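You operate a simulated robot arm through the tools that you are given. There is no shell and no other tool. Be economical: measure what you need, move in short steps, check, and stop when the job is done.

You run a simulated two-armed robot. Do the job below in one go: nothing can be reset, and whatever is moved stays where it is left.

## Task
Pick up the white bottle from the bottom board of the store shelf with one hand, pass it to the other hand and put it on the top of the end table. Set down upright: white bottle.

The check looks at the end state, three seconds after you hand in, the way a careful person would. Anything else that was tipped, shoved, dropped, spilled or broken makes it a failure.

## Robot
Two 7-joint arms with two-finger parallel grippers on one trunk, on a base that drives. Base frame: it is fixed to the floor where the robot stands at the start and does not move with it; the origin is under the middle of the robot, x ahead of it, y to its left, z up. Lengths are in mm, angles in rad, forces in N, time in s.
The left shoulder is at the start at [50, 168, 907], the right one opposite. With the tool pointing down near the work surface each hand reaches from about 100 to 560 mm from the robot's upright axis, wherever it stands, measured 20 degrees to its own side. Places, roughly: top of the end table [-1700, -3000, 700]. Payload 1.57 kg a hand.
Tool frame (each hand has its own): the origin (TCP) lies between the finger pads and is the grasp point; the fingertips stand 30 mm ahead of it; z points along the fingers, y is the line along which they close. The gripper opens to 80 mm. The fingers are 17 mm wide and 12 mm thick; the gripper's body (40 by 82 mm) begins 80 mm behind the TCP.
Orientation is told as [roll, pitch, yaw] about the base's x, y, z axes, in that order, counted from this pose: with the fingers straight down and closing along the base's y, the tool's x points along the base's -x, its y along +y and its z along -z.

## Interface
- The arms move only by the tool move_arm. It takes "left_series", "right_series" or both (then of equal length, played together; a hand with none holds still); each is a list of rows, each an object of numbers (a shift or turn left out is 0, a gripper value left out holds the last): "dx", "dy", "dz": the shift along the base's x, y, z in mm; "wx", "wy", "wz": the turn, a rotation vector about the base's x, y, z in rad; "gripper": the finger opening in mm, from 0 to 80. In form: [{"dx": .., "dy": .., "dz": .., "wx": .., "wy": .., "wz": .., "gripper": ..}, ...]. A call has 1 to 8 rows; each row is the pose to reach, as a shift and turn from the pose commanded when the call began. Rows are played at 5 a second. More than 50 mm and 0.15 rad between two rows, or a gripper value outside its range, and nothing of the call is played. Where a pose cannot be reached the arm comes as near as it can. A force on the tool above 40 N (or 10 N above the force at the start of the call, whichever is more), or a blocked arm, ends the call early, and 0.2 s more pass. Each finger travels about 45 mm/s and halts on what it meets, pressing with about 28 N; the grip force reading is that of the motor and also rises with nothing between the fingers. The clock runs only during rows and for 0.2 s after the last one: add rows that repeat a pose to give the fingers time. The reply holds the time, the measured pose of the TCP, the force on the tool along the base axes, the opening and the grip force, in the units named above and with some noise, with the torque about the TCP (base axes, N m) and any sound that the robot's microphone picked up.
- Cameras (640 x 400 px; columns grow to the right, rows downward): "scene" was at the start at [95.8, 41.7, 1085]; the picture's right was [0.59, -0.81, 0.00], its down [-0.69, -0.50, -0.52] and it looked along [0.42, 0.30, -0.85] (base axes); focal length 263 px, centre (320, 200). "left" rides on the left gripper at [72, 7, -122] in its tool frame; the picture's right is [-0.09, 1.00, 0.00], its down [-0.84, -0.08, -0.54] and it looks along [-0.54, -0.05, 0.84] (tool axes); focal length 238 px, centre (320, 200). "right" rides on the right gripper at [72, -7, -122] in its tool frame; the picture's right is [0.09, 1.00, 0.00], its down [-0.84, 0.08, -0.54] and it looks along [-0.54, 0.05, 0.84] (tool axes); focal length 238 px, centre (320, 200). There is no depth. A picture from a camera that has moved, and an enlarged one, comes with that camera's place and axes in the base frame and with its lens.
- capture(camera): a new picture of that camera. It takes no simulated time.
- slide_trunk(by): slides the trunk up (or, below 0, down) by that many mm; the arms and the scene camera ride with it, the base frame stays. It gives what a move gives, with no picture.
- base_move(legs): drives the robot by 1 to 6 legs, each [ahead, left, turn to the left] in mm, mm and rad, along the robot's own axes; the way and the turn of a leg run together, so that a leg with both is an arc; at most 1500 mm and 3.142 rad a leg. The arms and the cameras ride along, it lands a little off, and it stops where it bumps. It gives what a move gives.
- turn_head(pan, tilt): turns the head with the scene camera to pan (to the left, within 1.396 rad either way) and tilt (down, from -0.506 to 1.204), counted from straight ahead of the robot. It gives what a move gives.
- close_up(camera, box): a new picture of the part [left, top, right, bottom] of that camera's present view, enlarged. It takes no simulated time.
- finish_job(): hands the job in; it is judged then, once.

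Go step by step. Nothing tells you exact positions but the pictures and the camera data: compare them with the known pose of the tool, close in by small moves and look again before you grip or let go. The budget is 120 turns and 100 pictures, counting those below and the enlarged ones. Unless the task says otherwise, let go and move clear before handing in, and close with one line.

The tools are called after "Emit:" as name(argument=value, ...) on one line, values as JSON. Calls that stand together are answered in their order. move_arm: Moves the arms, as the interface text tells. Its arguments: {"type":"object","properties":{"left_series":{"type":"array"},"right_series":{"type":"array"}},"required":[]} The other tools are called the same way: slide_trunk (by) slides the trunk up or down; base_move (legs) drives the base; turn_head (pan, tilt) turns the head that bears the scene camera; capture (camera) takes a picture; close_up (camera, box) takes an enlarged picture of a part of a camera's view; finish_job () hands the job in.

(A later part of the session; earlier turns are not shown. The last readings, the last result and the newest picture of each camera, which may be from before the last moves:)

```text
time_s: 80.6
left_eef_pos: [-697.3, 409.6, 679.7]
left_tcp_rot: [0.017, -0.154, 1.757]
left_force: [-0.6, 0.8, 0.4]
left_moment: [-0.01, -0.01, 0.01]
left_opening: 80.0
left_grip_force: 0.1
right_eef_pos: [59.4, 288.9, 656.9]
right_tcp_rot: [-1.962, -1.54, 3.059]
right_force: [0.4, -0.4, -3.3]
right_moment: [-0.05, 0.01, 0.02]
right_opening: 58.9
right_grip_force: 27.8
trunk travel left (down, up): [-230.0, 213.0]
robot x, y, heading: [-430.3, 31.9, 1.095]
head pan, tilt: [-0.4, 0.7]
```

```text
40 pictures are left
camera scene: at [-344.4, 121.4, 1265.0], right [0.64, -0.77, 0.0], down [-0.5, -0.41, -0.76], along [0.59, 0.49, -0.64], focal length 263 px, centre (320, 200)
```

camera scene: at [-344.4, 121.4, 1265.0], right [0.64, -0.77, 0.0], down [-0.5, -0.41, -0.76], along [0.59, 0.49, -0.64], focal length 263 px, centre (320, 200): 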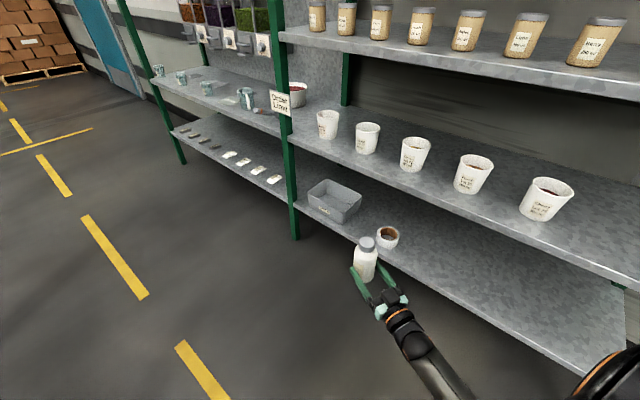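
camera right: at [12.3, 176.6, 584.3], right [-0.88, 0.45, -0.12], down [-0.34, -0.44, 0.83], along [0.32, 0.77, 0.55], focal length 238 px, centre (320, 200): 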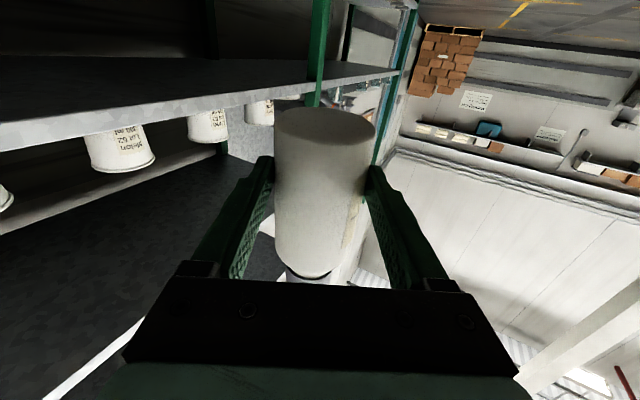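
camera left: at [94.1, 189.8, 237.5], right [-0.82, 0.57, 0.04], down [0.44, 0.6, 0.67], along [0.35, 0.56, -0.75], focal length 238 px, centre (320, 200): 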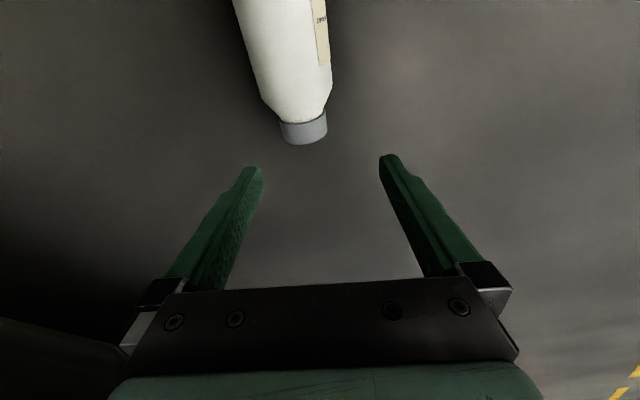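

The bottle now stands upright in the right hand. I'll bring it softly to the middle in front of the chest, turning slightly left, while the left hand yaws around ready to come in from the left.

Emit:
move_arm(right_series=[{"dx": -5, "dy": 2, "wz": 0.01}, {"dx": -17, "dy": 7, "wz": 0.034}, {"dx": -36, "dy": 15, "wz": 0.073}, {"dx": -59, "dy": 25, "wz": 0.12}, {"dx": -82, "dy": 35, "wz": 0.166}, {"dx": -102, "dy": 43, "wz": 0.21}, {"dx": -119, "dy": 50, "wz": 0.24}, {"dx": -128, "dy": 54, "wz": 0.26}], left_series=[{"dx": 6, "dy": 11, "wz": -0.1}, {"dx": 12, "dy": 22, "wz": -0.2}, {"dx": 18, "dy": 33, "wz": -0.3}, {"dx": 24, "dy": 44, "wz": -0.4}, {"dx": 30, "dy": 55, "wz": -0.5}, {"dx": 36, "dy": 66, "wz": -0.6}, {"dx": 42, "dy": 77, "wz": -0.7}, {"dx": 46, "dy": 89, "wz": -0.8}])

Emit:
move_arm(right_series=[{"dx": -5, "dy": 2, "wz": 0.01}, {"dx": -17, "dy": 7, "wz": 0.034}, {"dx": -36, "dy": 15, "wz": 0.073}, {"dx": -59, "dy": 25, "wz": 0.12}, {"dx": -82, "dy": 35, "wz": 0.166}, {"dx": -102, "dy": 43, "wz": 0.21}, {"dx": -119, "dy": 50, "wz": 0.24}, {"dx": -128, "dy": 54, "wz": 0.26}], left_series=[{"wz": -0.1}, {"wz": -0.2}, {"wz": -0.3}, {"wz": -0.4}, {"wz": -0.5}, {"wz": -0.6}, {"wz": -0.67}, {"wz": -0.73}])

Emit:
turn_head(pan=0.1, tilt=0.8)

Emit:
capture(camera="scene")

```text
time_s: 82.4
left_eef_pos: [-651.0, 498.6, 678.6]
left_tcp_rot: [0.016, -0.156, 0.956]
left_force: [0.0, 0.6, 0.3]
left_moment: [-0.01, 0.01, -0.02]
left_opening: 80.4
left_grip_force: 0.1
right_eef_pos: [-70.2, 342.2, 656.6]
right_tcp_rot: [-1.976, -1.541, -2.952]
right_force: [-0.1, -0.1, -2.8]
right_moment: [-0.09, 0.01, -0.02]
right_opening: 59.0
right_grip_force: 27.8
trunk travel left (down, up): [-230.0, 213.0]
robot x, y, heading: [-431.1, 26.9, 1.092]
head pan, tilt: [-0.4, 0.7]
```

```text
time_s: 84.2
left_eef_pos: [-651.7, 497.9, 681.4]
left_tcp_rot: [0.016, -0.155, 0.226]
left_force: [-0.6, -0.9, -0.5]
left_moment: [0.02, 0.04, -0.02]
left_opening: 79.9
left_grip_force: 0.1
right_eef_pos: [-196.8, 395.6, 658.4]
right_tcp_rot: [-1.962, -1.54, -2.703]
right_force: [-0.1, 0.0, -3.1]
right_moment: [-0.05, 0.0, 0.01]
right_opening: 59.1
right_grip_force: 28.1
trunk travel left (down, up): [-230.0, 213.0]
robot x, y, heading: [-429.7, 29.6, 1.091]
head pan, tilt: [-0.4, 0.7]
```

```text
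time_s: 85.1
left_eef_pos: [-653.1, 498.6, 680.7]
left_tcp_rot: [0.016, -0.155, 0.228]
left_force: [0.2, 0.8, -0.3]
left_moment: [-0.05, 0.02, 0.01]
left_opening: 80.1
left_grip_force: 0.1
right_eef_pos: [-196.5, 397.1, 658.6]
right_tcp_rot: [-1.977, -1.539, -2.69]
right_force: [0.1, 0.5, -3.1]
right_moment: [-0.04, -0.03, -0.02]
right_opening: 59.1
right_grip_force: 28.3
trunk travel left (down, up): [-230.0, 213.0]
robot x, y, heading: [-429.6, 31.2, 1.092]
head pan, tilt: [0.099, 0.799]
```

```text
39 pictures are left
camera scene: at [-380.1, 142.1, 1256.8], right [0.93, -0.37, 0.0], down [-0.26, -0.67, -0.7], along [0.26, 0.65, -0.72], focal length 263 px, centre (320, 200)
```

scene: 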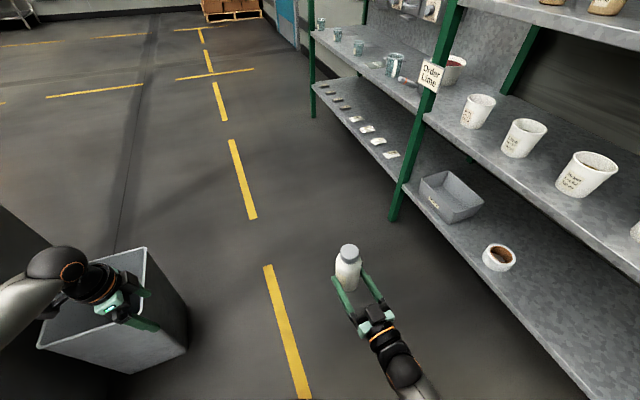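

Handover point is the bottle at about [-197, 397]. The left hand will pitch to horizontal and come to a stand-off 130 mm from the bottle, 42 mm above the right hand's grip.

Emit:
move_arm(left_series=[{"dx": 15, "dy": -10, "dz": 4, "wx": 0.032, "wy": -0.136}, {"dx": 32, "dy": -22, "dz": 8, "wx": 0.063, "wy": -0.273}, {"dx": 50, "dy": -35, "dz": 12, "wx": 0.095, "wy": -0.409}, {"dx": 68, "dy": -47, "dz": 15, "wx": 0.127, "wy": -0.545}, {"dx": 86, "dy": -60, "dz": 19, "wx": 0.158, "wy": -0.682}, {"dx": 104, "dy": -72, "dz": 19, "wx": 0.19, "wy": -0.818}, {"dx": 120, "dy": -84, "dz": 19, "wx": 0.221, "wy": -0.955}, {"dx": 135, "dy": -94, "dz": 19, "wx": 0.253, "wy": -1.091}])

Emit:
move_arm(left_series=[{"dx": 35, "dy": -6, "wx": 0.03, "wy": -0.13}, {"dx": 70, "dy": -13, "wx": 0.06, "wy": -0.26}, {"dx": 105, "dy": -19, "wx": 0.067, "wy": -0.287}, {"dx": 140, "dy": -25, "wx": 0.067, "wy": -0.287}, {"dx": 170, "dy": -31, "wx": 0.067, "wy": -0.287}, {"dx": 194, "dy": -35, "wx": 0.067, "wy": -0.287}])

Emit:
capture(camera="left")

Emit:
capture(camera="scene")

```text
time_s: 86.9
left_eef_pos: [-517.3, 404.9, 699.1]
left_tcp_rot: [0.025, -1.278, 0.22]
left_force: [-0.2, 0.7, 0.2]
left_moment: [-0.03, 0.02, 0.0]
left_opening: 80.2
left_grip_force: 0.0
right_eef_pos: [-197.5, 396.3, 658.9]
right_tcp_rot: [-1.975, -1.538, -2.691]
right_force: [0.2, 0.8, -3.6]
right_moment: [-0.04, -0.01, 0.03]
right_opening: 58.7
right_grip_force: 28.0
trunk travel left (down, up): [-230.0, 213.0]
robot x, y, heading: [-428.8, 29.6, 1.094]
head pan, tilt: [0.099, 0.799]
```

```text
time_s: 88.3
left_eef_pos: [-334.2, 369.9, 689.9]
left_tcp_rot: [0.679, -1.517, -0.461]
left_force: [0.5, -0.1, 0.7]
left_moment: [-0.01, 0.01, 0.01]
left_opening: 80.1
left_grip_force: 0.1
right_eef_pos: [-196.8, 397.2, 658.3]
right_tcp_rot: [-1.969, -1.539, -2.696]
right_force: [-0.5, -0.3, -2.9]
right_moment: [-0.07, 0.0, -0.01]
right_opening: 59.2
right_grip_force: 28.1
trunk travel left (down, up): [-230.0, 213.0]
robot x, y, heading: [-427.7, 32.4, 1.092]
head pan, tilt: [0.099, 0.799]
```

```text
38 pictures are left
camera left: at [-458.3, 352.8, 621.6], right [-0.21, 0.97, 0.13], down [-0.47, -0.21, 0.86], along [0.86, 0.12, 0.5], focal length 238 px, centre (320, 200)
```

left: 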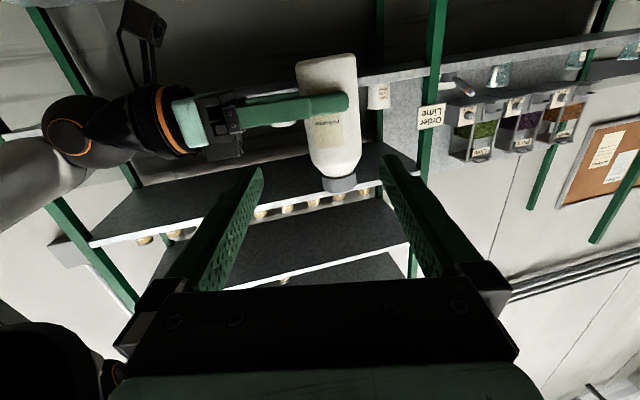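

```text
37 pictures are left
camera scene: at [-380.2, 142.3, 1256.8], right [0.93, -0.37, 0.0], down [-0.26, -0.67, -0.7], along [0.26, 0.65, -0.72], focal length 263 px, centre (320, 200)
```

scene: 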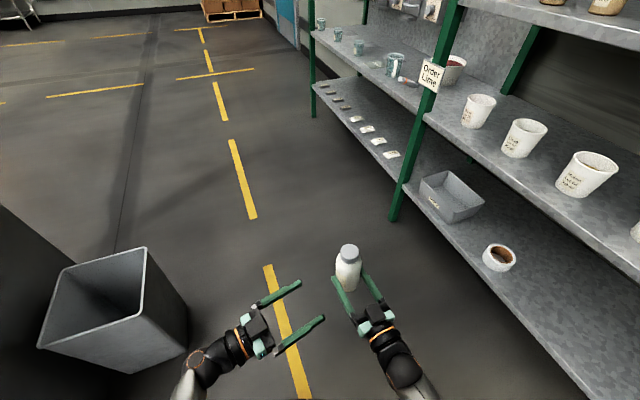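

The view confirms the bottle axis at about [-198, 415] (18 mm ahead of the right grasp point). I'll align sideways at stand-off first.

Emit:
move_arm(left_series=[{"dx": 2, "dy": 9, "dz": -3}, {"dx": 4, "dy": 18, "dz": -6}, {"dx": 4, "dy": 18, "dz": -6}])

Emit:
capture(camera="left")

```text
time_s: 89.1
left_eef_pos: [-328.7, 389.2, 687.0]
left_tcp_rot: [0.519, -1.541, -0.282]
left_force: [0.1, -0.2, 0.1]
left_moment: [-0.01, -0.01, -0.04]
left_opening: 79.9
left_grip_force: 0.1
right_eef_pos: [-197.0, 395.1, 657.5]
right_tcp_rot: [-1.972, -1.54, -2.692]
right_force: [0.3, 0.0, -2.7]
right_moment: [-0.06, -0.02, 0.01]
right_opening: 59.0
right_grip_force: 28.1
trunk travel left (down, up): [-230.0, 213.0]
robot x, y, heading: [-431.0, 28.2, 1.09]
head pan, tilt: [0.099, 0.799]
```

```text
36 pictures are left
camera left: at [-449.3, 367.5, 616.7], right [-0.23, 0.97, 0.11], down [-0.48, -0.21, 0.85], along [0.84, 0.15, 0.52], focal length 238 px, centre (320, 200)
```

left: 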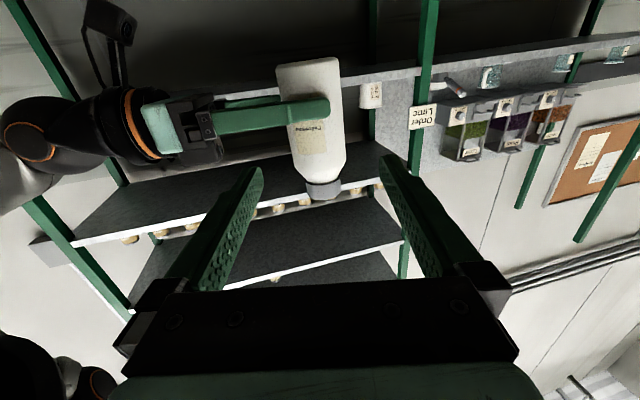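

Nearly aligned. Advancing in two stages, aiming for the bottle axis.

Emit:
move_arm(left_series=[{"dx": 25, "dy": 3, "dz": 3}, {"dx": 50, "dy": 7, "dz": 5}, {"dx": 70, "dy": 11, "dz": 5}, {"dx": 85, "dy": 14, "dz": 5}, {"dx": 85, "dy": 14, "dz": 5}])

Emit:
capture(camera="left")

Emit:
close_up(camera="scene", box=[240, 210, 420, 330])

```text
time_s: 90.2
left_eef_pos: [-268.9, 400.0, 667.2]
left_tcp_rot: [0.482, -1.468, -0.275]
left_force: [-3.0, -2.8, -0.3]
left_moment: [0.02, 0.04, -0.2]
left_opening: 80.1
left_grip_force: 0.0
right_eef_pos: [-186.6, 396.0, 653.9]
right_tcp_rot: [-1.499, -1.534, 3.098]
right_force: [3.3, 0.8, -2.7]
right_moment: [-0.1, 0.04, 0.08]
right_opening: 59.2
right_grip_force: 27.8
trunk travel left (down, up): [-230.0, 213.0]
robot x, y, heading: [-430.6, 28.3, 1.092]
head pan, tilt: [0.099, 0.799]
stopped in row 5 (right hand): the force on the tool passed its limit at 47 N (the readings are from after the stop); the commanded pose is now the measured one
```

```text
35 pictures are left
camera left: at [-396.7, 383.4, 606.7], right [-0.19, 0.97, 0.14], down [-0.43, -0.21, 0.88], along [0.88, 0.11, 0.46], focal length 238 px, centre (320, 200)
```

left: 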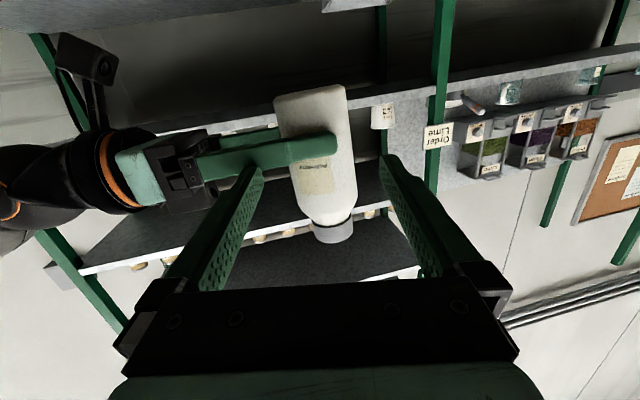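

```text
3.33 times, centred on (330, 270) of scene
camera zoom: at [-380.2, 142.1, 1256.8], right [0.93, -0.37, 0.0], down [-0.26, -0.67, -0.7], along [0.26, 0.65, -0.72], focal length 876 px, centre (287, -33)
```

zoom: 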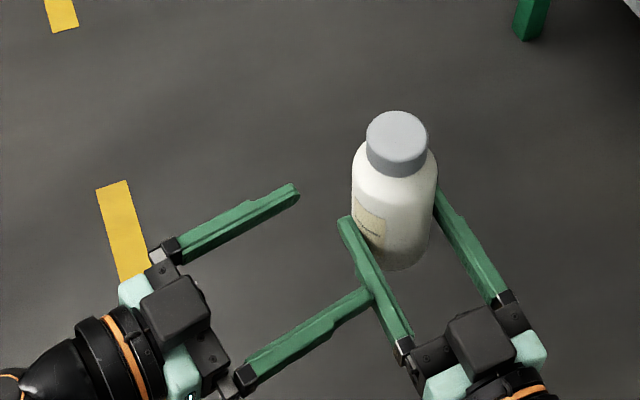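

The left hand sagged and touched the right hand's finger; the bottle is still held. I'll back the left hand off, take the bottle further ahead of the body for more elbow room, and retry.

Emit:
move_arm(left_series=[{"dx": -12, "dy": -3}, {"dx": -35, "dy": -8, "dz": 5}, {"dx": -70, "dy": -16, "dz": 15}, {"dx": -100, "dy": -10, "dz": 25}, {"dx": -120, "dy": 10, "dz": 30}, {"dx": -120, "dy": 40, "dz": 30}])

Emit:
move_arm(right_series=[{"dx": -1, "dy": 4, "dz": 0}, {"dx": -3, "dy": 13, "dz": 1}, {"dx": -5, "dy": 28, "dz": 2}, {"dx": -7, "dy": 46, "dz": 3}, {"dx": -9, "dy": 63, "dz": 4}, {"dx": -10, "dy": 78, "dz": 4}, {"dx": -10, "dy": 91, "dz": 4}, {"dx": -10, "dy": 98, "dz": 4}])

Emit:
capture(camera="left")

Emit:
capture(camera="scene")

```text
time_s: 91.5
left_eef_pos: [-388.4, 441.9, 699.4]
left_tcp_rot: [0.484, -1.469, -0.276]
left_force: [0.1, -0.3, -0.2]
left_moment: [-0.01, -0.06, 0.01]
left_opening: 80.0
left_grip_force: 0.0
right_eef_pos: [-187.6, 395.3, 655.2]
right_tcp_rot: [-1.569, -1.533, -3.114]
right_force: [0.4, -1.1, -3.3]
right_moment: [-0.01, -0.04, -0.01]
right_opening: 59.1
right_grip_force: 28.1
trunk travel left (down, up): [-230.0, 213.0]
robot x, y, heading: [-431.6, 33.1, 1.094]
head pan, tilt: [0.099, 0.799]
```

```text
time_s: 93.3
left_eef_pos: [-389.8, 442.3, 699.5]
left_tcp_rot: [0.488, -1.469, -0.279]
left_force: [0.3, -0.2, 0.1]
left_moment: [-0.01, -0.03, -0.05]
left_opening: 79.9
left_grip_force: 0.0
right_eef_pos: [-197.0, 493.8, 658.7]
right_tcp_rot: [-1.549, -1.535, -3.129]
right_force: [-0.4, -0.3, -3.4]
right_moment: [-0.05, -0.01, 0.0]
right_opening: 59.2
right_grip_force: 27.5
trunk travel left (down, up): [-230.0, 213.0]
robot x, y, heading: [-427.9, 31.8, 1.095]
head pan, tilt: [0.099, 0.799]
```

```text
33 pictures are left
camera left: at [-516.0, 424.3, 638.2], right [-0.19, 0.97, 0.14], down [-0.43, -0.21, 0.88], along [0.88, 0.11, 0.46], focal length 238 px, centre (320, 200)
```

left: 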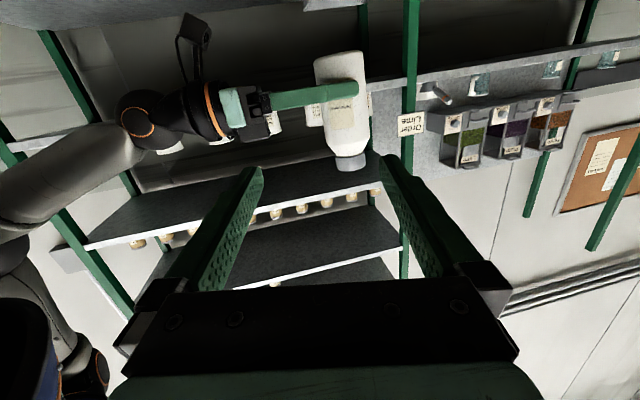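

```text
32 pictures are left
camera scene: at [-380.2, 142.2, 1256.8], right [0.93, -0.37, 0.0], down [-0.26, -0.67, -0.7], along [0.26, 0.65, -0.72], focal length 263 px, centre (320, 200)
```

scene: 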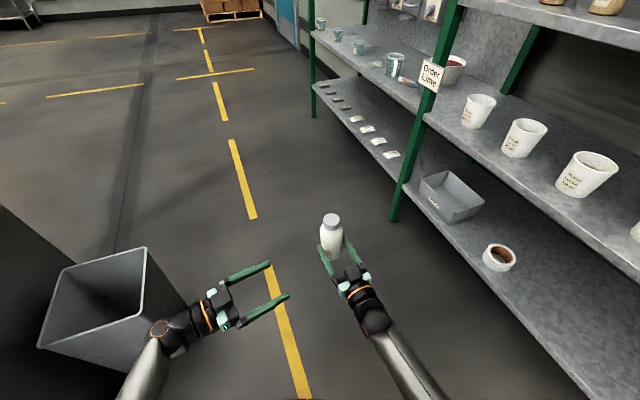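

The left hand follows commands here. I'll move to the new stand-off and check that it holds its height.

Emit:
move_arm(left_series=[{"dx": 18, "dy": 14}, {"dx": 38, "dy": 28}, {"dx": 59, "dy": 42}, {"dx": 59, "dy": 42}])

Emit:
move_arm(left_series=[{"dx": 20, "dy": 4}, {"dx": 40, "dy": 8}, {"dx": 40, "dy": 8}])

Emit:
capture(camera="left")

```text
time_s: 94.3
left_eef_pos: [-330.3, 483.0, 698.8]
left_tcp_rot: [0.484, -1.47, -0.275]
left_force: [0.1, 0.1, -0.4]
left_moment: [0.01, -0.02, -0.03]
left_opening: 80.0
left_grip_force: 0.1
right_eef_pos: [-198.1, 494.0, 660.6]
right_tcp_rot: [-1.564, -1.535, -3.117]
right_force: [0.0, 0.5, -3.2]
right_moment: [-0.04, 0.01, -0.01]
right_opening: 59.2
right_grip_force: 27.4
trunk travel left (down, up): [-230.0, 213.0]
robot x, y, heading: [-433.1, 27.1, 1.092]
head pan, tilt: [0.099, 0.799]
```

```text
time_s: 95.2
left_eef_pos: [-289.1, 489.4, 697.1]
left_tcp_rot: [0.485, -1.469, -0.278]
left_force: [-0.7, -0.2, -0.8]
left_moment: [-0.02, -0.03, 0.02]
left_opening: 80.0
left_grip_force: 0.1
right_eef_pos: [-196.6, 493.4, 658.9]
right_tcp_rot: [-1.561, -1.533, -3.119]
right_force: [-0.7, 0.6, -2.4]
right_moment: [-0.06, 0.01, -0.01]
right_opening: 59.3
right_grip_force: 27.7
trunk travel left (down, up): [-230.0, 213.0]
robot x, y, heading: [-428.6, 30.4, 1.097]
head pan, tilt: [0.099, 0.799]
```

```text
31 pictures are left
camera left: at [-416.9, 473.5, 636.8], right [-0.19, 0.97, 0.14], down [-0.43, -0.21, 0.88], along [0.88, 0.11, 0.46], focal length 238 px, centre (320, 200)
```

left: 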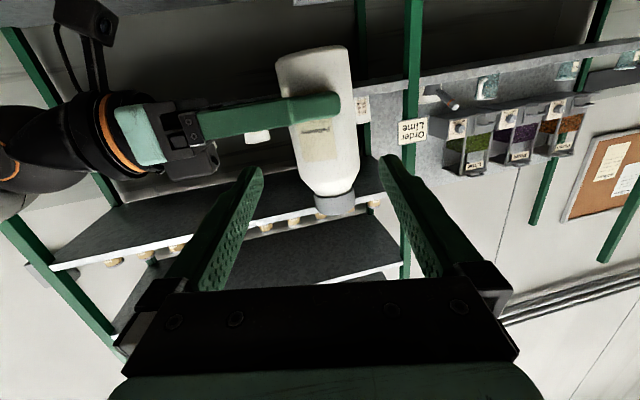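

Holding position precisely now. Advancing the rest of the way with a small sideways correction.

Emit:
move_arm(left_series=[{"dx": 20, "dy": 8}, {"dx": 42, "dy": 14}, {"dx": 64, "dy": 18}, {"dx": 82, "dy": 22}, {"dx": 92, "dy": 25}, {"dx": 92, "dy": 25}])

Emit:
capture(camera="left")

Emit:
close_up(camera="scene", box=[240, 180, 420, 300])

```text
time_s: 96.5
left_eef_pos: [-205.4, 516.6, 690.5]
left_tcp_rot: [0.454, -1.451, -0.245]
left_force: [0.2, 0.4, -1.2]
left_moment: [0.0, -0.03, 0.05]
left_opening: 80.3
left_grip_force: 0.0
right_eef_pos: [-197.3, 492.7, 659.5]
right_tcp_rot: [-1.562, -1.532, -3.121]
right_force: [0.2, -0.4, -2.4]
right_moment: [-0.05, -0.03, 0.01]
right_opening: 59.2
right_grip_force: 28.2
trunk travel left (down, up): [-230.0, 213.0]
robot x, y, heading: [-426.7, 30.8, 1.094]
head pan, tilt: [0.099, 0.799]
```

```text
30 pictures are left
camera left: at [-333.6, 500.0, 631.8], right [-0.19, 0.97, 0.14], down [-0.41, -0.21, 0.89], along [0.89, 0.11, 0.44], focal length 238 px, centre (320, 200)
```

left: 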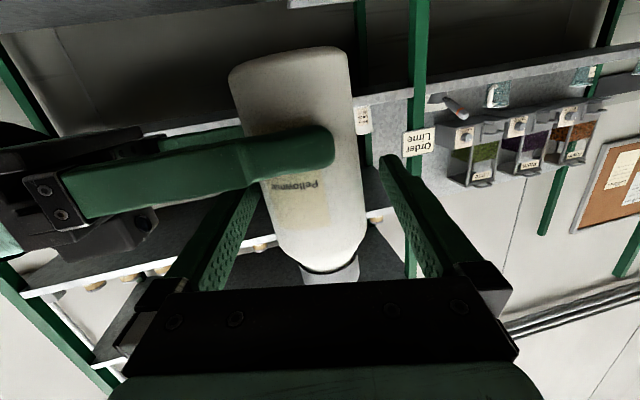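

```text
3.33 times, centred on (330, 240) of scene
camera zoom: at [-380.2, 142.2, 1256.8], right [0.93, -0.37, 0.0], down [-0.26, -0.67, -0.7], along [0.26, 0.65, -0.72], focal length 876 px, centre (287, 67)
```

zoom: 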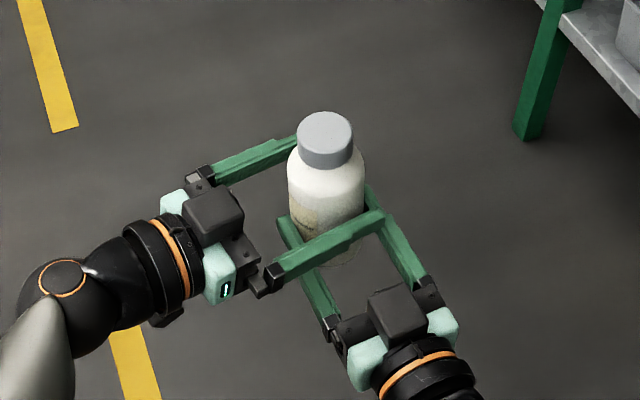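

The left fingers straddle the upper body, above the right hand's fingers. Closing the left hand.

Emit:
move_arm(left_series=[{"dx": 4, "dy": -2, "gripper": 70}, {"dx": 4, "dy": -2, "gripper": 60}, {"dx": 4, "dy": -2, "gripper": 30}, {"dx": 4, "dy": -2, "gripper": 30}, {"dx": 4, "dy": -2, "gripper": 30}])

Emit:
capture(camera="left")

Emit:
close_up(camera="scene", box=[240, 180, 420, 300])

```text
time_s: 97.8
left_eef_pos: [-204.6, 515.9, 691.0]
left_tcp_rot: [0.487, -1.446, -0.281]
left_force: [2.0, -19.6, -0.6]
left_moment: [-0.55, -0.06, -0.12]
left_opening: 61.4
left_grip_force: 27.1
right_eef_pos: [-198.4, 494.3, 660.2]
right_tcp_rot: [-1.65, -1.535, -3.03]
right_force: [-3.0, 19.0, -2.9]
right_moment: [-0.1, -0.04, -0.03]
right_opening: 59.4
right_grip_force: 27.9
trunk travel left (down, up): [-230.0, 213.0]
robot x, y, heading: [-431.0, 35.1, 1.093]
head pan, tilt: [0.099, 0.799]
```

```text
28 pictures are left
camera left: at [-332.5, 500.2, 632.7], right [-0.19, 0.97, 0.15], down [-0.41, -0.22, 0.89], along [0.89, 0.11, 0.44], focal length 238 px, centre (320, 200)
```

left: 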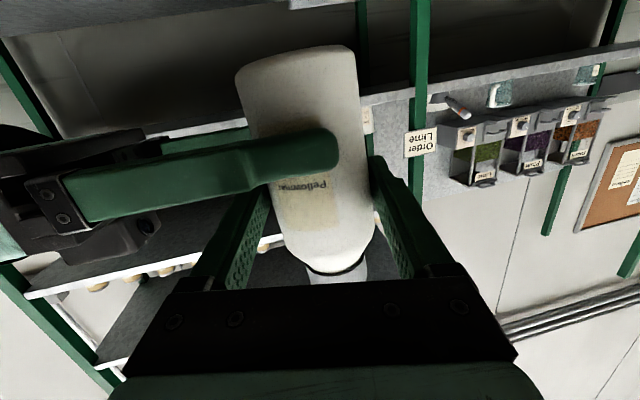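

```text
3.33 times, centred on (330, 240) of scene
camera zoom: at [-380.2, 142.2, 1256.8], right [0.93, -0.37, 0.0], down [-0.26, -0.67, -0.7], along [0.26, 0.65, -0.72], focal length 876 px, centre (287, 67)
```

zoom: 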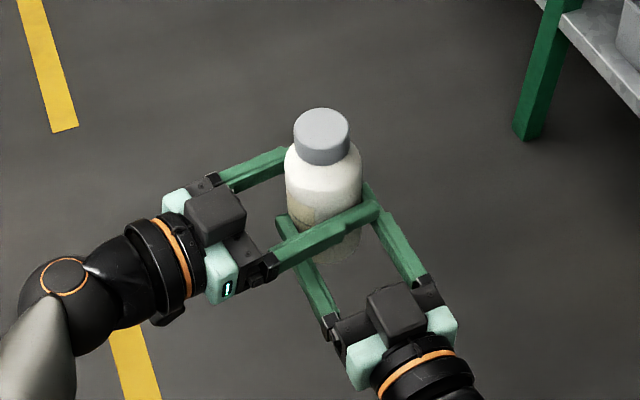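

Both hands hold it, with about 20 N of cross-force. I'll relax the left hand's position a little before releasing the right.

Emit:
move_arm(left_series=[{"dy": -2}, {"dy": -4}, {"dy": -4}])

```text
time_s: 98.5
left_eef_pos: [-204.8, 517.9, 694.4]
left_tcp_rot: [0.567, -1.44, -0.352]
left_force: [7.9, -12.1, -17.3]
left_moment: [-0.44, -0.18, -0.04]
left_opening: 61.4
left_grip_force: 27.8
right_eef_pos: [-199.0, 495.3, 663.2]
right_tcp_rot: [-1.834, -1.533, -2.844]
right_force: [-9.0, 12.9, 14.5]
right_moment: [0.37, -0.03, 0.14]
right_opening: 59.3
right_grip_force: 28.1
trunk travel left (down, up): [-230.0, 213.0]
robot x, y, heading: [-429.2, 30.2, 1.098]
head pan, tilt: [0.099, 0.799]
```

I'll ease it slightly down, then open the right hand.

Emit:
move_arm(left_series=[{"dy": -1, "dz": -2}, {"dy": -1, "dz": -2}])

Emit:
move_arm(right_series=[{"gripper": 59}, {"gripper": 62}, {"gripper": 70}, {"gripper": 80}, {"gripper": 80}])

Emit:
capture(camera="left")

Emit:
close_up(camera="scene", box=[240, 180, 420, 300])

```text
time_s: 99.2
left_eef_pos: [-205.1, 517.5, 691.5]
left_tcp_rot: [0.569, -1.44, -0.354]
left_force: [13.5, -7.0, -14.0]
left_moment: [-0.57, -0.21, 0.19]
left_opening: 61.6
left_grip_force: 28.5
right_eef_pos: [-199.0, 495.0, 659.2]
right_tcp_rot: [-1.662, -1.533, -3.019]
right_force: [-13.9, 7.0, 12.1]
right_moment: [0.61, -0.15, 0.11]
right_opening: 59.2
right_grip_force: 27.7
trunk travel left (down, up): [-230.0, 213.0]
robot x, y, heading: [-430.1, 29.5, 1.096]
head pan, tilt: [0.099, 0.799]
```

```text
time_s: 100.3
left_eef_pos: [-205.1, 517.0, 691.1]
left_tcp_rot: [0.562, -1.44, -0.348]
left_force: [-0.2, 0.8, -3.6]
left_moment: [0.0, 0.02, -0.02]
left_opening: 59.4
left_grip_force: 28.1
right_eef_pos: [-197.0, 493.0, 659.1]
right_tcp_rot: [-1.564, -1.534, -3.116]
right_force: [0.4, 0.6, -0.6]
right_moment: [0.0, 0.01, 0.02]
right_opening: 80.0
right_grip_force: 0.0
trunk travel left (down, up): [-230.0, 213.0]
robot x, y, heading: [-429.4, 31.1, 1.095]
head pan, tilt: [0.099, 0.799]
```

```text
26 pictures are left
camera left: at [-334.4, 500.6, 633.1], right [-0.2, 0.97, 0.16], down [-0.41, -0.23, 0.88], along [0.89, 0.11, 0.44], focal length 238 px, centre (320, 200)
```

left: 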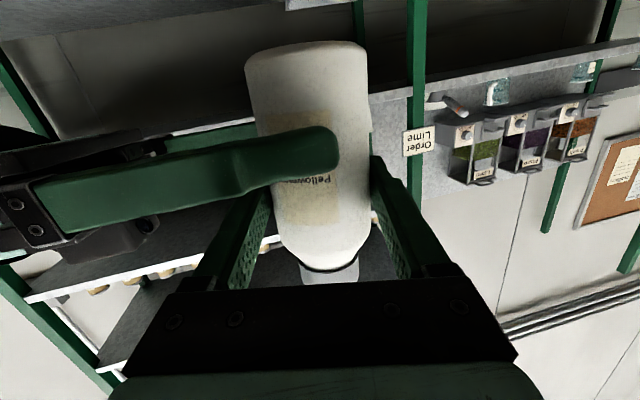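

```text
3.33 times, centred on (330, 240) of scene
camera zoom: at [-380.2, 142.2, 1256.8], right [0.93, -0.37, 0.0], down [-0.26, -0.67, -0.7], along [0.26, 0.65, -0.72], focal length 876 px, centre (287, 67)
```

zoom: 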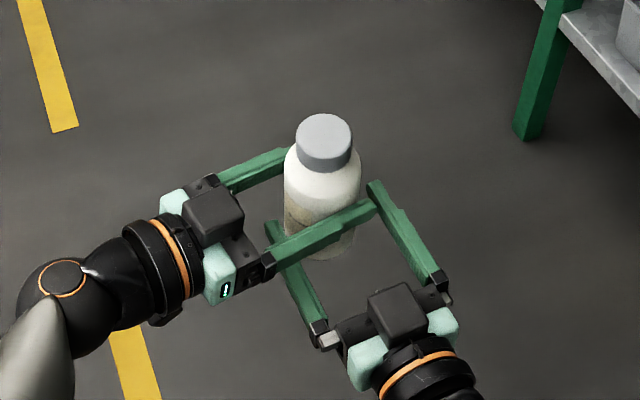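

The left hand now holds the bottle alone, steady at 59 mm. I'll withdraw the right hand straight back and then to the right.

Emit:
move_arm(right_series=[{"dx": 1, "dy": -15}, {"dx": 2, "dy": -40}, {"dx": 4, "dy": -75}, {"dx": 6, "dy": -110}, {"dx": 30, "dy": -140}, {"dx": 70, "dy": -150}, {"dx": 110, "dy": -165}, {"dx": 150, "dy": -180}])

Emit:
capture(camera="left")

Emit:
close_up(camera="scene", box=[200, 180, 420, 330])

```text
time_s: 102.2
left_eef_pos: [-206.9, 516.3, 688.0]
left_tcp_rot: [0.54, -1.441, -0.326]
left_force: [0.4, 0.5, -3.9]
left_moment: [-0.04, 0.02, -0.01]
left_opening: 59.2
left_grip_force: 28.2
right_eef_pos: [-47.8, 314.1, 659.8]
right_tcp_rot: [-1.591, -1.534, -3.092]
right_force: [0.1, 0.2, 0.3]
right_moment: [0.01, -0.01, -0.01]
right_opening: 80.1
right_grip_force: 0.0
trunk travel left (down, up): [-230.0, 213.0]
robot x, y, heading: [-429.2, 27.5, 1.096]
head pan, tilt: [0.099, 0.799]
```

```text
24 pictures are left
camera left: at [-334.9, 499.5, 631.9], right [-0.2, 0.97, 0.16], down [-0.41, -0.23, 0.89], along [0.89, 0.11, 0.44], focal length 238 px, centre (320, 200)
```

left: 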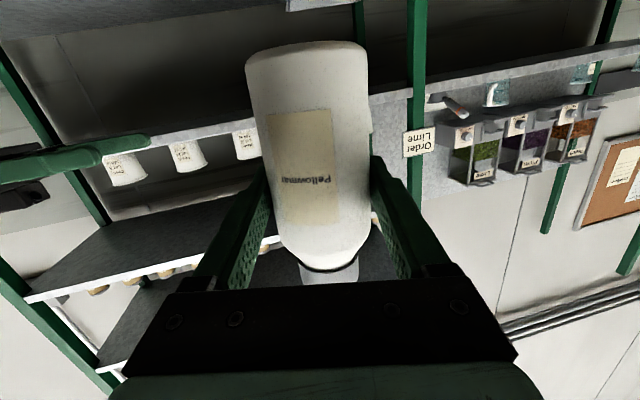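

```text
2.67 times, centred on (310, 255) of scene
camera zoom: at [-380.1, 142.2, 1256.8], right [0.93, -0.37, 0.0], down [-0.26, -0.67, -0.7], along [0.26, 0.65, -0.72], focal length 701 px, centre (347, 53)
```

zoom: 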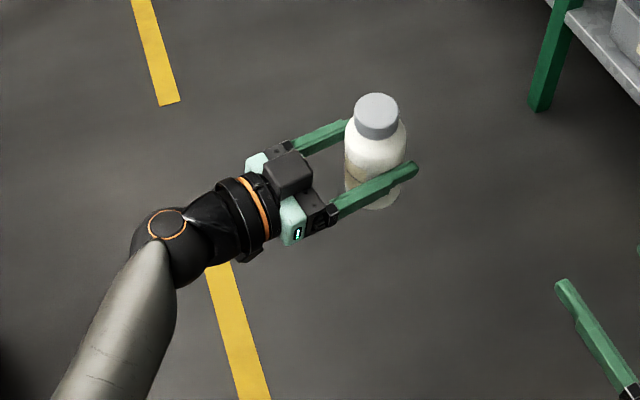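

Handover complete. I'll move the left hand to a comfortable spot, then turn toward the end table and look.

Emit:
move_arm(left_series=[{"dx": -5, "dy": 2, "dz": 1}, {"dx": -16, "dy": 6, "dz": 3}, {"dx": -34, "dy": 14, "dz": 5}, {"dx": -56, "dy": 25, "dz": 7}, {"dx": -78, "dy": 37, "dz": 8}, {"dx": -98, "dy": 48, "dz": 9}, {"dx": -112, "dy": 56, "dz": 10}, {"dx": -120, "dy": 60, "dz": 10}])

Emit:
base_move(legs=[[0, 0, -1.53], [0, 0, -1.53]])

Emit:
turn_head(pan=0.0, tilt=0.4)

Emit:
capture(camera="scene")

```text
time_s: 104.0
left_eef_pos: [-313.6, 567.4, 706.3]
left_tcp_rot: [0.484, -1.47, -0.279]
left_force: [0.3, 0.6, -3.4]
left_moment: [0.01, 0.0, 0.0]
left_opening: 59.6
left_grip_force: 28.1
right_eef_pos: [-46.6, 314.6, 659.7]
right_tcp_rot: [-1.572, -1.533, -3.11]
right_force: [-0.7, -0.5, 0.5]
right_moment: [0.0, 0.01, -0.02]
right_opening: 80.3
right_grip_force: 0.0
trunk travel left (down, up): [-230.0, 213.0]
robot x, y, heading: [-429.5, 27.4, 1.094]
head pan, tilt: [0.099, 0.799]
```

```text
time_s: 111.8
left_eef_pos: [-502.6, -515.2, 706.8]
left_tcp_rot: [0.486, -1.47, 2.939]
left_force: [0.8, 0.2, -3.8]
left_moment: [0.0, -0.02, -0.01]
left_opening: 59.1
left_grip_force: 27.6
right_eef_pos: [-787.7, -282.3, 659.5]
right_tcp_rot: [-1.568, -1.535, 0.105]
right_force: [-0.1, -0.6, 0.3]
right_moment: [-0.01, 0.02, 0.01]
right_opening: 80.0
right_grip_force: 0.1
trunk travel left (down, up): [-230.0, 213.0]
robot x, y, heading: [-429.4, 31.1, -1.97]
head pan, tilt: [0.099, 0.799]
```

```text
time_s: 112.7
left_eef_pos: [-503.0, -515.4, 706.5]
left_tcp_rot: [0.482, -1.47, 2.941]
left_force: [0.1, 0.3, -3.1]
left_moment: [0.01, -0.05, 0.02]
left_opening: 59.4
left_grip_force: 28.1
right_eef_pos: [-787.3, -283.4, 659.8]
right_tcp_rot: [-1.569, -1.536, 0.104]
right_force: [0.8, -0.5, 0.3]
right_moment: [0.0, 0.0, 0.0]
right_opening: 79.9
right_grip_force: 0.1
trunk travel left (down, up): [-230.0, 213.0]
robot x, y, heading: [-431.4, 29.2, -1.971]
head pan, tilt: [0.0, 0.4]
```

```text
22 pictures are left
camera scene: at [-480.0, -91.0, 1291.8], right [-0.92, 0.39, 0.0], down [0.15, 0.36, -0.92], along [-0.36, -0.85, -0.39], focal length 263 px, centre (320, 200)
```

scene: 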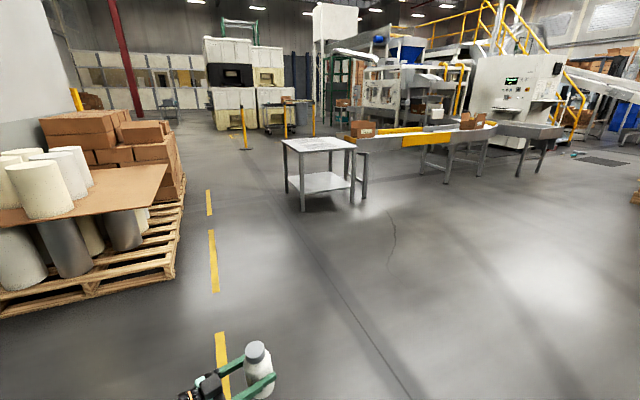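

The end table is straight ahead, next to a conveyor. Zooming in for its top and location.

Emit:
close_up(camera="scene", box=[260, 120, 380, 210])

```text
4.44 times, centred on (320, 165) of scene
camera zoom: at [-480.0, -91.0, 1291.8], right [-0.92, 0.39, 0.0], down [0.15, 0.36, -0.92], along [-0.36, -0.85, -0.39], focal length 1168 px, centre (320, 356)
```

zoom: 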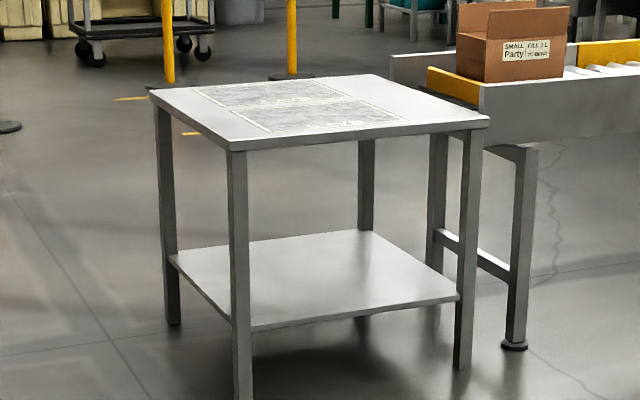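

The table top spans about x −2000…−1325, y −3305…−2600. The wrist camera hangs 72 mm below the grip, so I'll set the bottle close to the near edge with the hand pointing straight at the table. First I'll yaw the left hand to point forward and raise the trunk.

Emit:
move_arm(left_series=[{"dx": 1, "dy": -1, "wz": 0.015}, {"dx": 4, "dy": -2, "wz": 0.05}, {"dx": 9, "dy": -4, "wz": 0.12}, {"dx": 15, "dy": -6, "wz": 0.2}, {"dx": 21, "dy": -9, "wz": 0.29}, {"dx": 27, "dy": -11, "wz": 0.37}, {"dx": 31, "dy": -13, "wz": 0.42}, {"dx": 32, "dy": -14, "wz": 0.44}], right_series=[{"dx": 3, "dy": 8}, {"dx": 7, "dy": 16}, {"dx": 11, "dy": 26}, {"dx": 15, "dy": 36}, {"dx": 20, "dy": 46}, {"dx": 24, "dy": 56}, {"dx": 28, "dy": 66}, {"dx": 31, "dy": 74}])

Emit:
move_arm(left_series=[{"dx": 1, "dy": -1, "wz": 0.015}, {"dx": 4, "dy": -2, "wz": 0.05}, {"dx": 9, "dy": -4, "wz": 0.12}, {"dx": 15, "dy": -6, "wz": 0.2}, {"dx": 21, "dy": -9, "wz": 0.28}, {"dx": 27, "dy": -11, "wz": 0.36}, {"dx": 31, "dy": -13, "wz": 0.41}, {"dx": 32, "dy": -14, "wz": 0.43}])

Emit:
slide_trunk(by=170)

Emit:
capture(camera="left")

```text
time_s: 114.5
left_eef_pos: [-471.2, -529.7, 705.0]
left_tcp_rot: [0.482, -1.47, -2.898]
left_force: [0.8, 0.1, -4.0]
left_moment: [0.02, 0.04, -0.01]
left_opening: 59.2
left_grip_force: 28.0
right_eef_pos: [-756.1, -210.2, 660.1]
right_tcp_rot: [-1.57, -1.534, 0.107]
right_force: [1.0, -0.4, -0.5]
right_moment: [0.0, -0.02, 0.01]
right_opening: 80.0
right_grip_force: 0.1
trunk travel left (down, up): [-230.0, 213.0]
robot x, y, heading: [-427.8, 28.1, -1.97]
head pan, tilt: [0.0, 0.4]
```

```text
time_s: 116.3
left_eef_pos: [-431.5, -550.4, 712.0]
left_tcp_rot: [0.764, -1.464, -2.75]
left_force: [-0.3, -0.2, -2.2]
left_moment: [0.04, -0.03, 0.03]
left_opening: 59.0
left_grip_force: 27.4
right_eef_pos: [-755.6, -209.2, 659.3]
right_tcp_rot: [-1.566, -1.534, 0.104]
right_force: [-0.5, 0.4, -1.1]
right_moment: [-0.01, 0.03, 0.01]
right_opening: 80.1
right_grip_force: 0.0
trunk travel left (down, up): [-230.0, 213.0]
robot x, y, heading: [-428.1, 29.2, -1.971]
head pan, tilt: [0.0, 0.4]
```

```text
time_s: 118.2
left_eef_pos: [-432.0, -548.2, 878.1]
left_tcp_rot: [0.732, -1.457, -2.719]
left_force: [0.5, 0.1, -2.7]
left_moment: [0.02, -0.01, 0.02]
left_opening: 59.1
left_grip_force: 28.1
right_eef_pos: [-756.5, -210.2, 830.0]
right_tcp_rot: [-1.567, -1.534, 0.103]
right_force: [0.7, 0.4, -0.3]
right_moment: [0.03, -0.02, 0.04]
right_opening: 80.3
right_grip_force: 0.1
trunk travel left (down, up): [-400.0, 43.0]
robot x, y, heading: [-429.5, 30.1, -1.973]
head pan, tilt: [0.0, 0.4]
```

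```text
20 pictures are left
camera left: at [-369.6, -437.0, 818.0], right [0.9, -0.41, 0.17], down [0.06, 0.49, 0.87], along [-0.44, -0.77, 0.46], focal length 238 px, centre (320, 200)
```

left: 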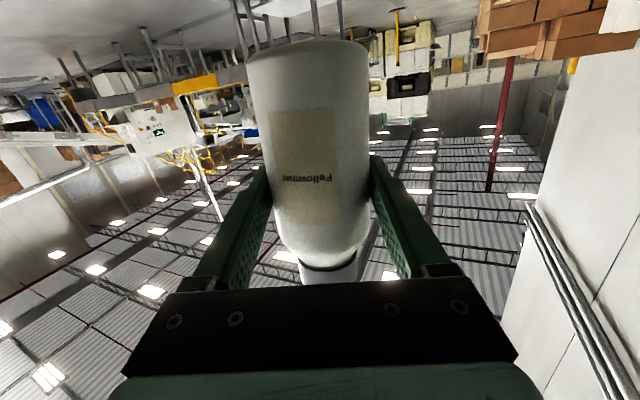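

The hand leans a few degrees, so I'll check the bottle's true uprightness from the side with the right camera and from the head.

Emit:
capture(camera="right")

Emit:
turn_head(pan=0.45, tilt=0.9)

Emit:
capture(camera="scene")

```text
19 pictures are left
camera right: at [-777.9, -89.6, 758.4], right [0.99, 0.11, -0.13], down [0.05, 0.55, 0.83], along [0.16, -0.83, 0.54], focal length 238 px, centre (320, 200)
```

right: 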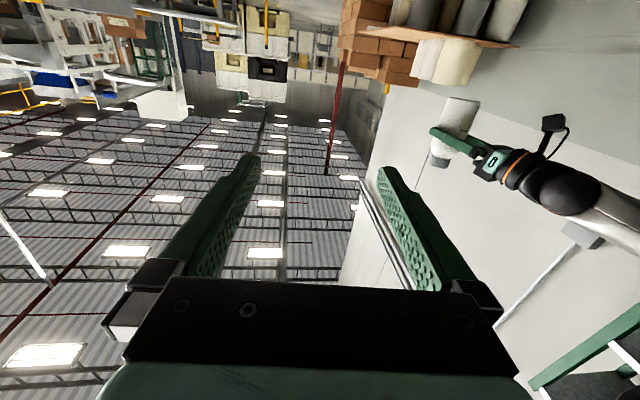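

```text
time_s: 119.2
left_eef_pos: [-431.6, -547.6, 879.9]
left_tcp_rot: [0.718, -1.457, -2.708]
left_force: [0.2, 0.0, -3.4]
left_moment: [0.05, 0.01, -0.04]
left_opening: 59.1
left_grip_force: 28.4
right_eef_pos: [-755.7, -211.3, 829.8]
right_tcp_rot: [-1.568, -1.534, 0.103]
right_force: [0.2, -0.3, 0.5]
right_moment: [0.02, 0.02, 0.0]
right_opening: 80.0
right_grip_force: 0.0
trunk travel left (down, up): [-400.0, 43.0]
robot x, y, heading: [-428.5, 30.5, -1.972]
head pan, tilt: [0.45, 0.901]
```

```text
18 pictures are left
camera scene: at [-440.2, -81.2, 1418.9], right [-1.0, -0.05, 0.0], down [-0.04, 0.78, -0.62], along [0.03, -0.62, -0.78], focal length 263 px, centre (320, 200)
```

scene: 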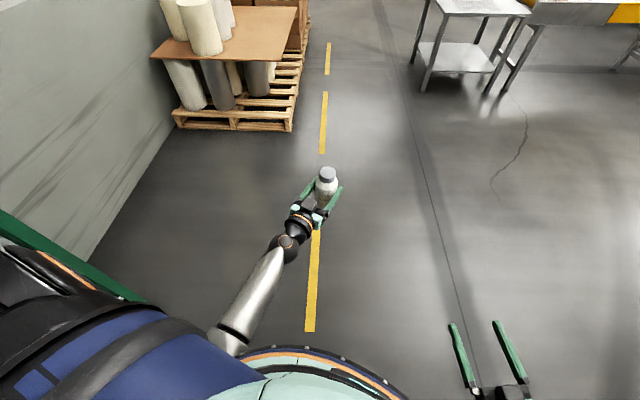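

Emit:
close_up(camera="right", box=[400, 80, 500, 180])

Emit:
close_up(camera="scene", box=[270, 150, 370, 250])

```text
4.00 times, centred on (450, 130) of right
camera zoom: at [-777.9, -89.5, 758.5], right [0.99, 0.11, -0.13], down [0.05, 0.55, 0.83], along [0.16, -0.83, 0.54], focal length 953 px, centre (-200, 480)
```

zoom: 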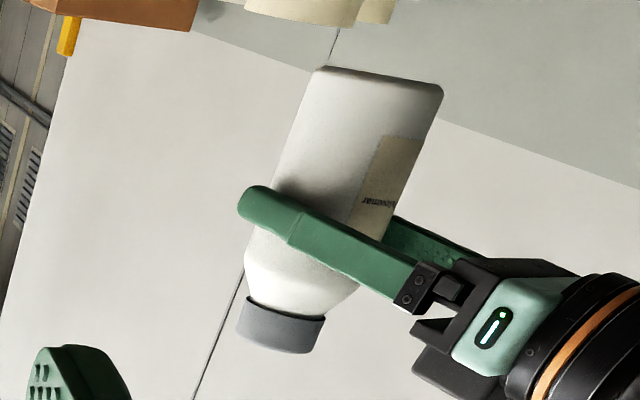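

```text
4.00 times, centred on (320, 200) of scene
camera zoom: at [-440.2, -81.2, 1418.9], right [-1.0, -0.05, 0.0], down [-0.04, 0.78, -0.62], along [0.03, -0.62, -0.78], focal length 1052 px, centre (320, 200)
```

zoom: 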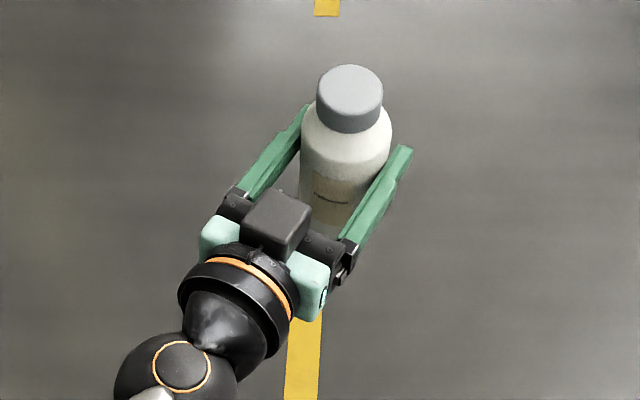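

The bottle is vertical within a couple of degrees, with its base at z≈806. I'll drive to a staging point in front of the table and face it squarely.

Emit:
base_move(legs=[[1114, -220, 0], [1114, -220, 0], [0, 0, 0.401]])

Emit:
turn_head(pan=0.15, tilt=0.7)

Emit:
capture(camera="scene")

```text
time_s: 131.8
left_eef_pos: [-1474.9, -2436.4, 876.1]
left_tcp_rot: [0.688, -1.455, -2.266]
left_force: [0.2, 0.1, -2.2]
left_moment: [-0.01, -0.02, -0.02]
left_opening: 59.3
left_grip_force: 27.6
right_eef_pos: [-1905.7, -2256.5, 829.0]
right_tcp_rot: [-1.565, -1.534, 0.513]
right_force: [-0.4, 0.6, -0.2]
right_moment: [0.0, -0.01, 0.0]
right_opening: 79.7
right_grip_force: 0.1
trunk travel left (down, up): [-400.0, 43.0]
robot x, y, heading: [-1701.4, -1904.4, -1.56]
head pan, tilt: [0.45, 0.901]
```

```text
time_s: 132.6
left_eef_pos: [-1473.3, -2435.3, 877.0]
left_tcp_rot: [0.697, -1.453, -2.276]
left_force: [0.2, -0.4, -2.5]
left_moment: [0.06, -0.01, -0.03]
left_opening: 58.9
left_grip_force: 28.0
right_eef_pos: [-1907.0, -2256.9, 828.9]
right_tcp_rot: [-1.567, -1.534, 0.51]
right_force: [-0.2, 0.6, 0.4]
right_moment: [0.03, 0.03, 0.03]
right_opening: 80.0
right_grip_force: 0.0
trunk travel left (down, up): [-400.0, 43.0]
robot x, y, heading: [-1704.3, -1908.7, -1.555]
head pan, tilt: [0.15, 0.7]
```

```text
15 pictures are left
camera scene: at [-1687.4, -2029.3, 1435.0], right [-0.99, -0.16, 0.0], down [-0.1, 0.64, -0.76], along [0.12, -0.75, -0.64], focal length 263 px, centre (320, 200)
```

scene: 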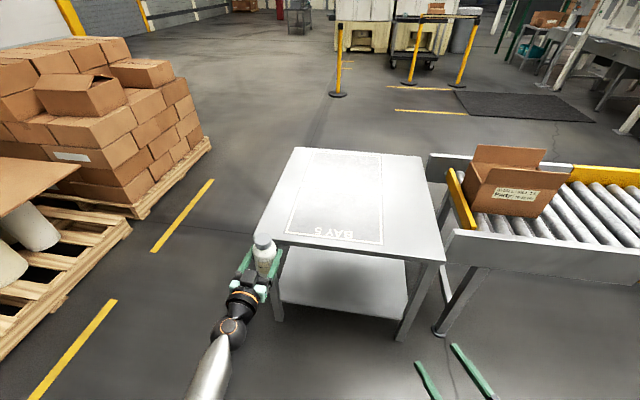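

The table's near edge is at y≈−2636; the bottle is at [−1473, −2442], clear above it. I'll drive ahead most of the way and re-measure.

Emit:
base_move(legs=[[220, 0, -0.015]])

Emit:
turn_head(pan=0.4, tilt=0.95)

Emit:
capture(camera="scene")

```text
time_s: 134.2
left_eef_pos: [-1480.6, -2654.9, 875.6]
left_tcp_rot: [0.694, -1.452, -2.288]
left_force: [0.8, 0.8, -2.8]
left_moment: [-0.01, 0.0, 0.0]
left_opening: 59.3
left_grip_force: 27.7
right_eef_pos: [-1910.1, -2470.4, 829.0]
right_tcp_rot: [-1.55, -1.533, 0.483]
right_force: [-0.1, -0.3, -0.1]
right_moment: [0.02, 0.0, 0.02]
right_opening: 79.9
right_grip_force: 0.1
trunk travel left (down, up): [-400.0, 43.0]
robot x, y, heading: [-1701.6, -2124.5, -1.576]
head pan, tilt: [0.15, 0.7]
```

```text
time_s: 135.0
left_eef_pos: [-1480.6, -2654.0, 876.0]
left_tcp_rot: [0.698, -1.451, -2.289]
left_force: [-0.6, -0.4, -3.5]
left_moment: [0.03, 0.04, 0.0]
left_opening: 59.0
left_grip_force: 27.9
right_eef_pos: [-1911.7, -2471.0, 831.0]
right_tcp_rot: [-1.561, -1.533, 0.494]
right_force: [-0.7, -0.8, -0.3]
right_moment: [-0.01, 0.02, -0.03]
right_opening: 80.1
right_grip_force: 0.1
trunk travel left (down, up): [-400.0, 43.0]
robot x, y, heading: [-1698.2, -2119.6, -1.573]
head pan, tilt: [0.4, 0.949]
```

```text
14 pictures are left
camera scene: at [-1672.9, -2228.4, 1415.3], right [-0.92, -0.39, 0.0], down [-0.31, 0.75, -0.58], along [0.22, -0.54, -0.81], focal length 263 px, centre (320, 200)
```

scene: 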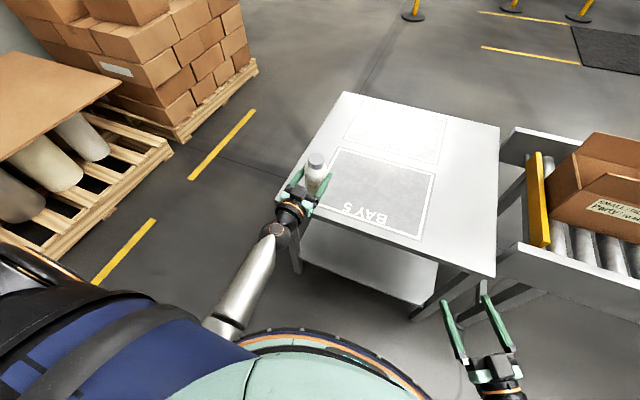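

Let me zoom on the near edge around the bottle to fix its position more exactly.

Emit:
close_up(camera="scene", box=[260, 140, 400, 240])

```text
4.00 times, centred on (330, 190) of scene
camera zoom: at [-1672.9, -2228.4, 1415.3], right [-0.92, -0.39, 0.0], down [-0.31, 0.75, -0.58], along [0.22, -0.54, -0.81], focal length 1052 px, centre (280, 240)
```

zoom: 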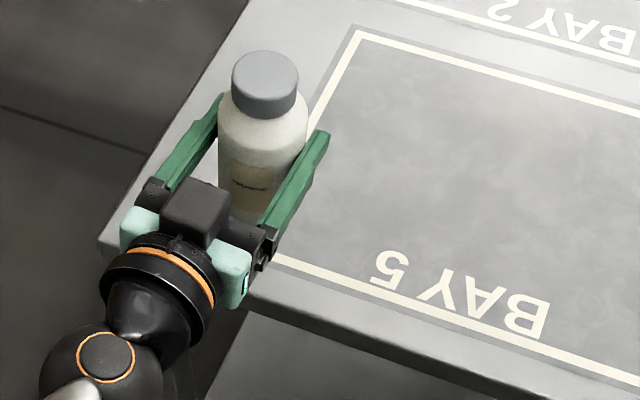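

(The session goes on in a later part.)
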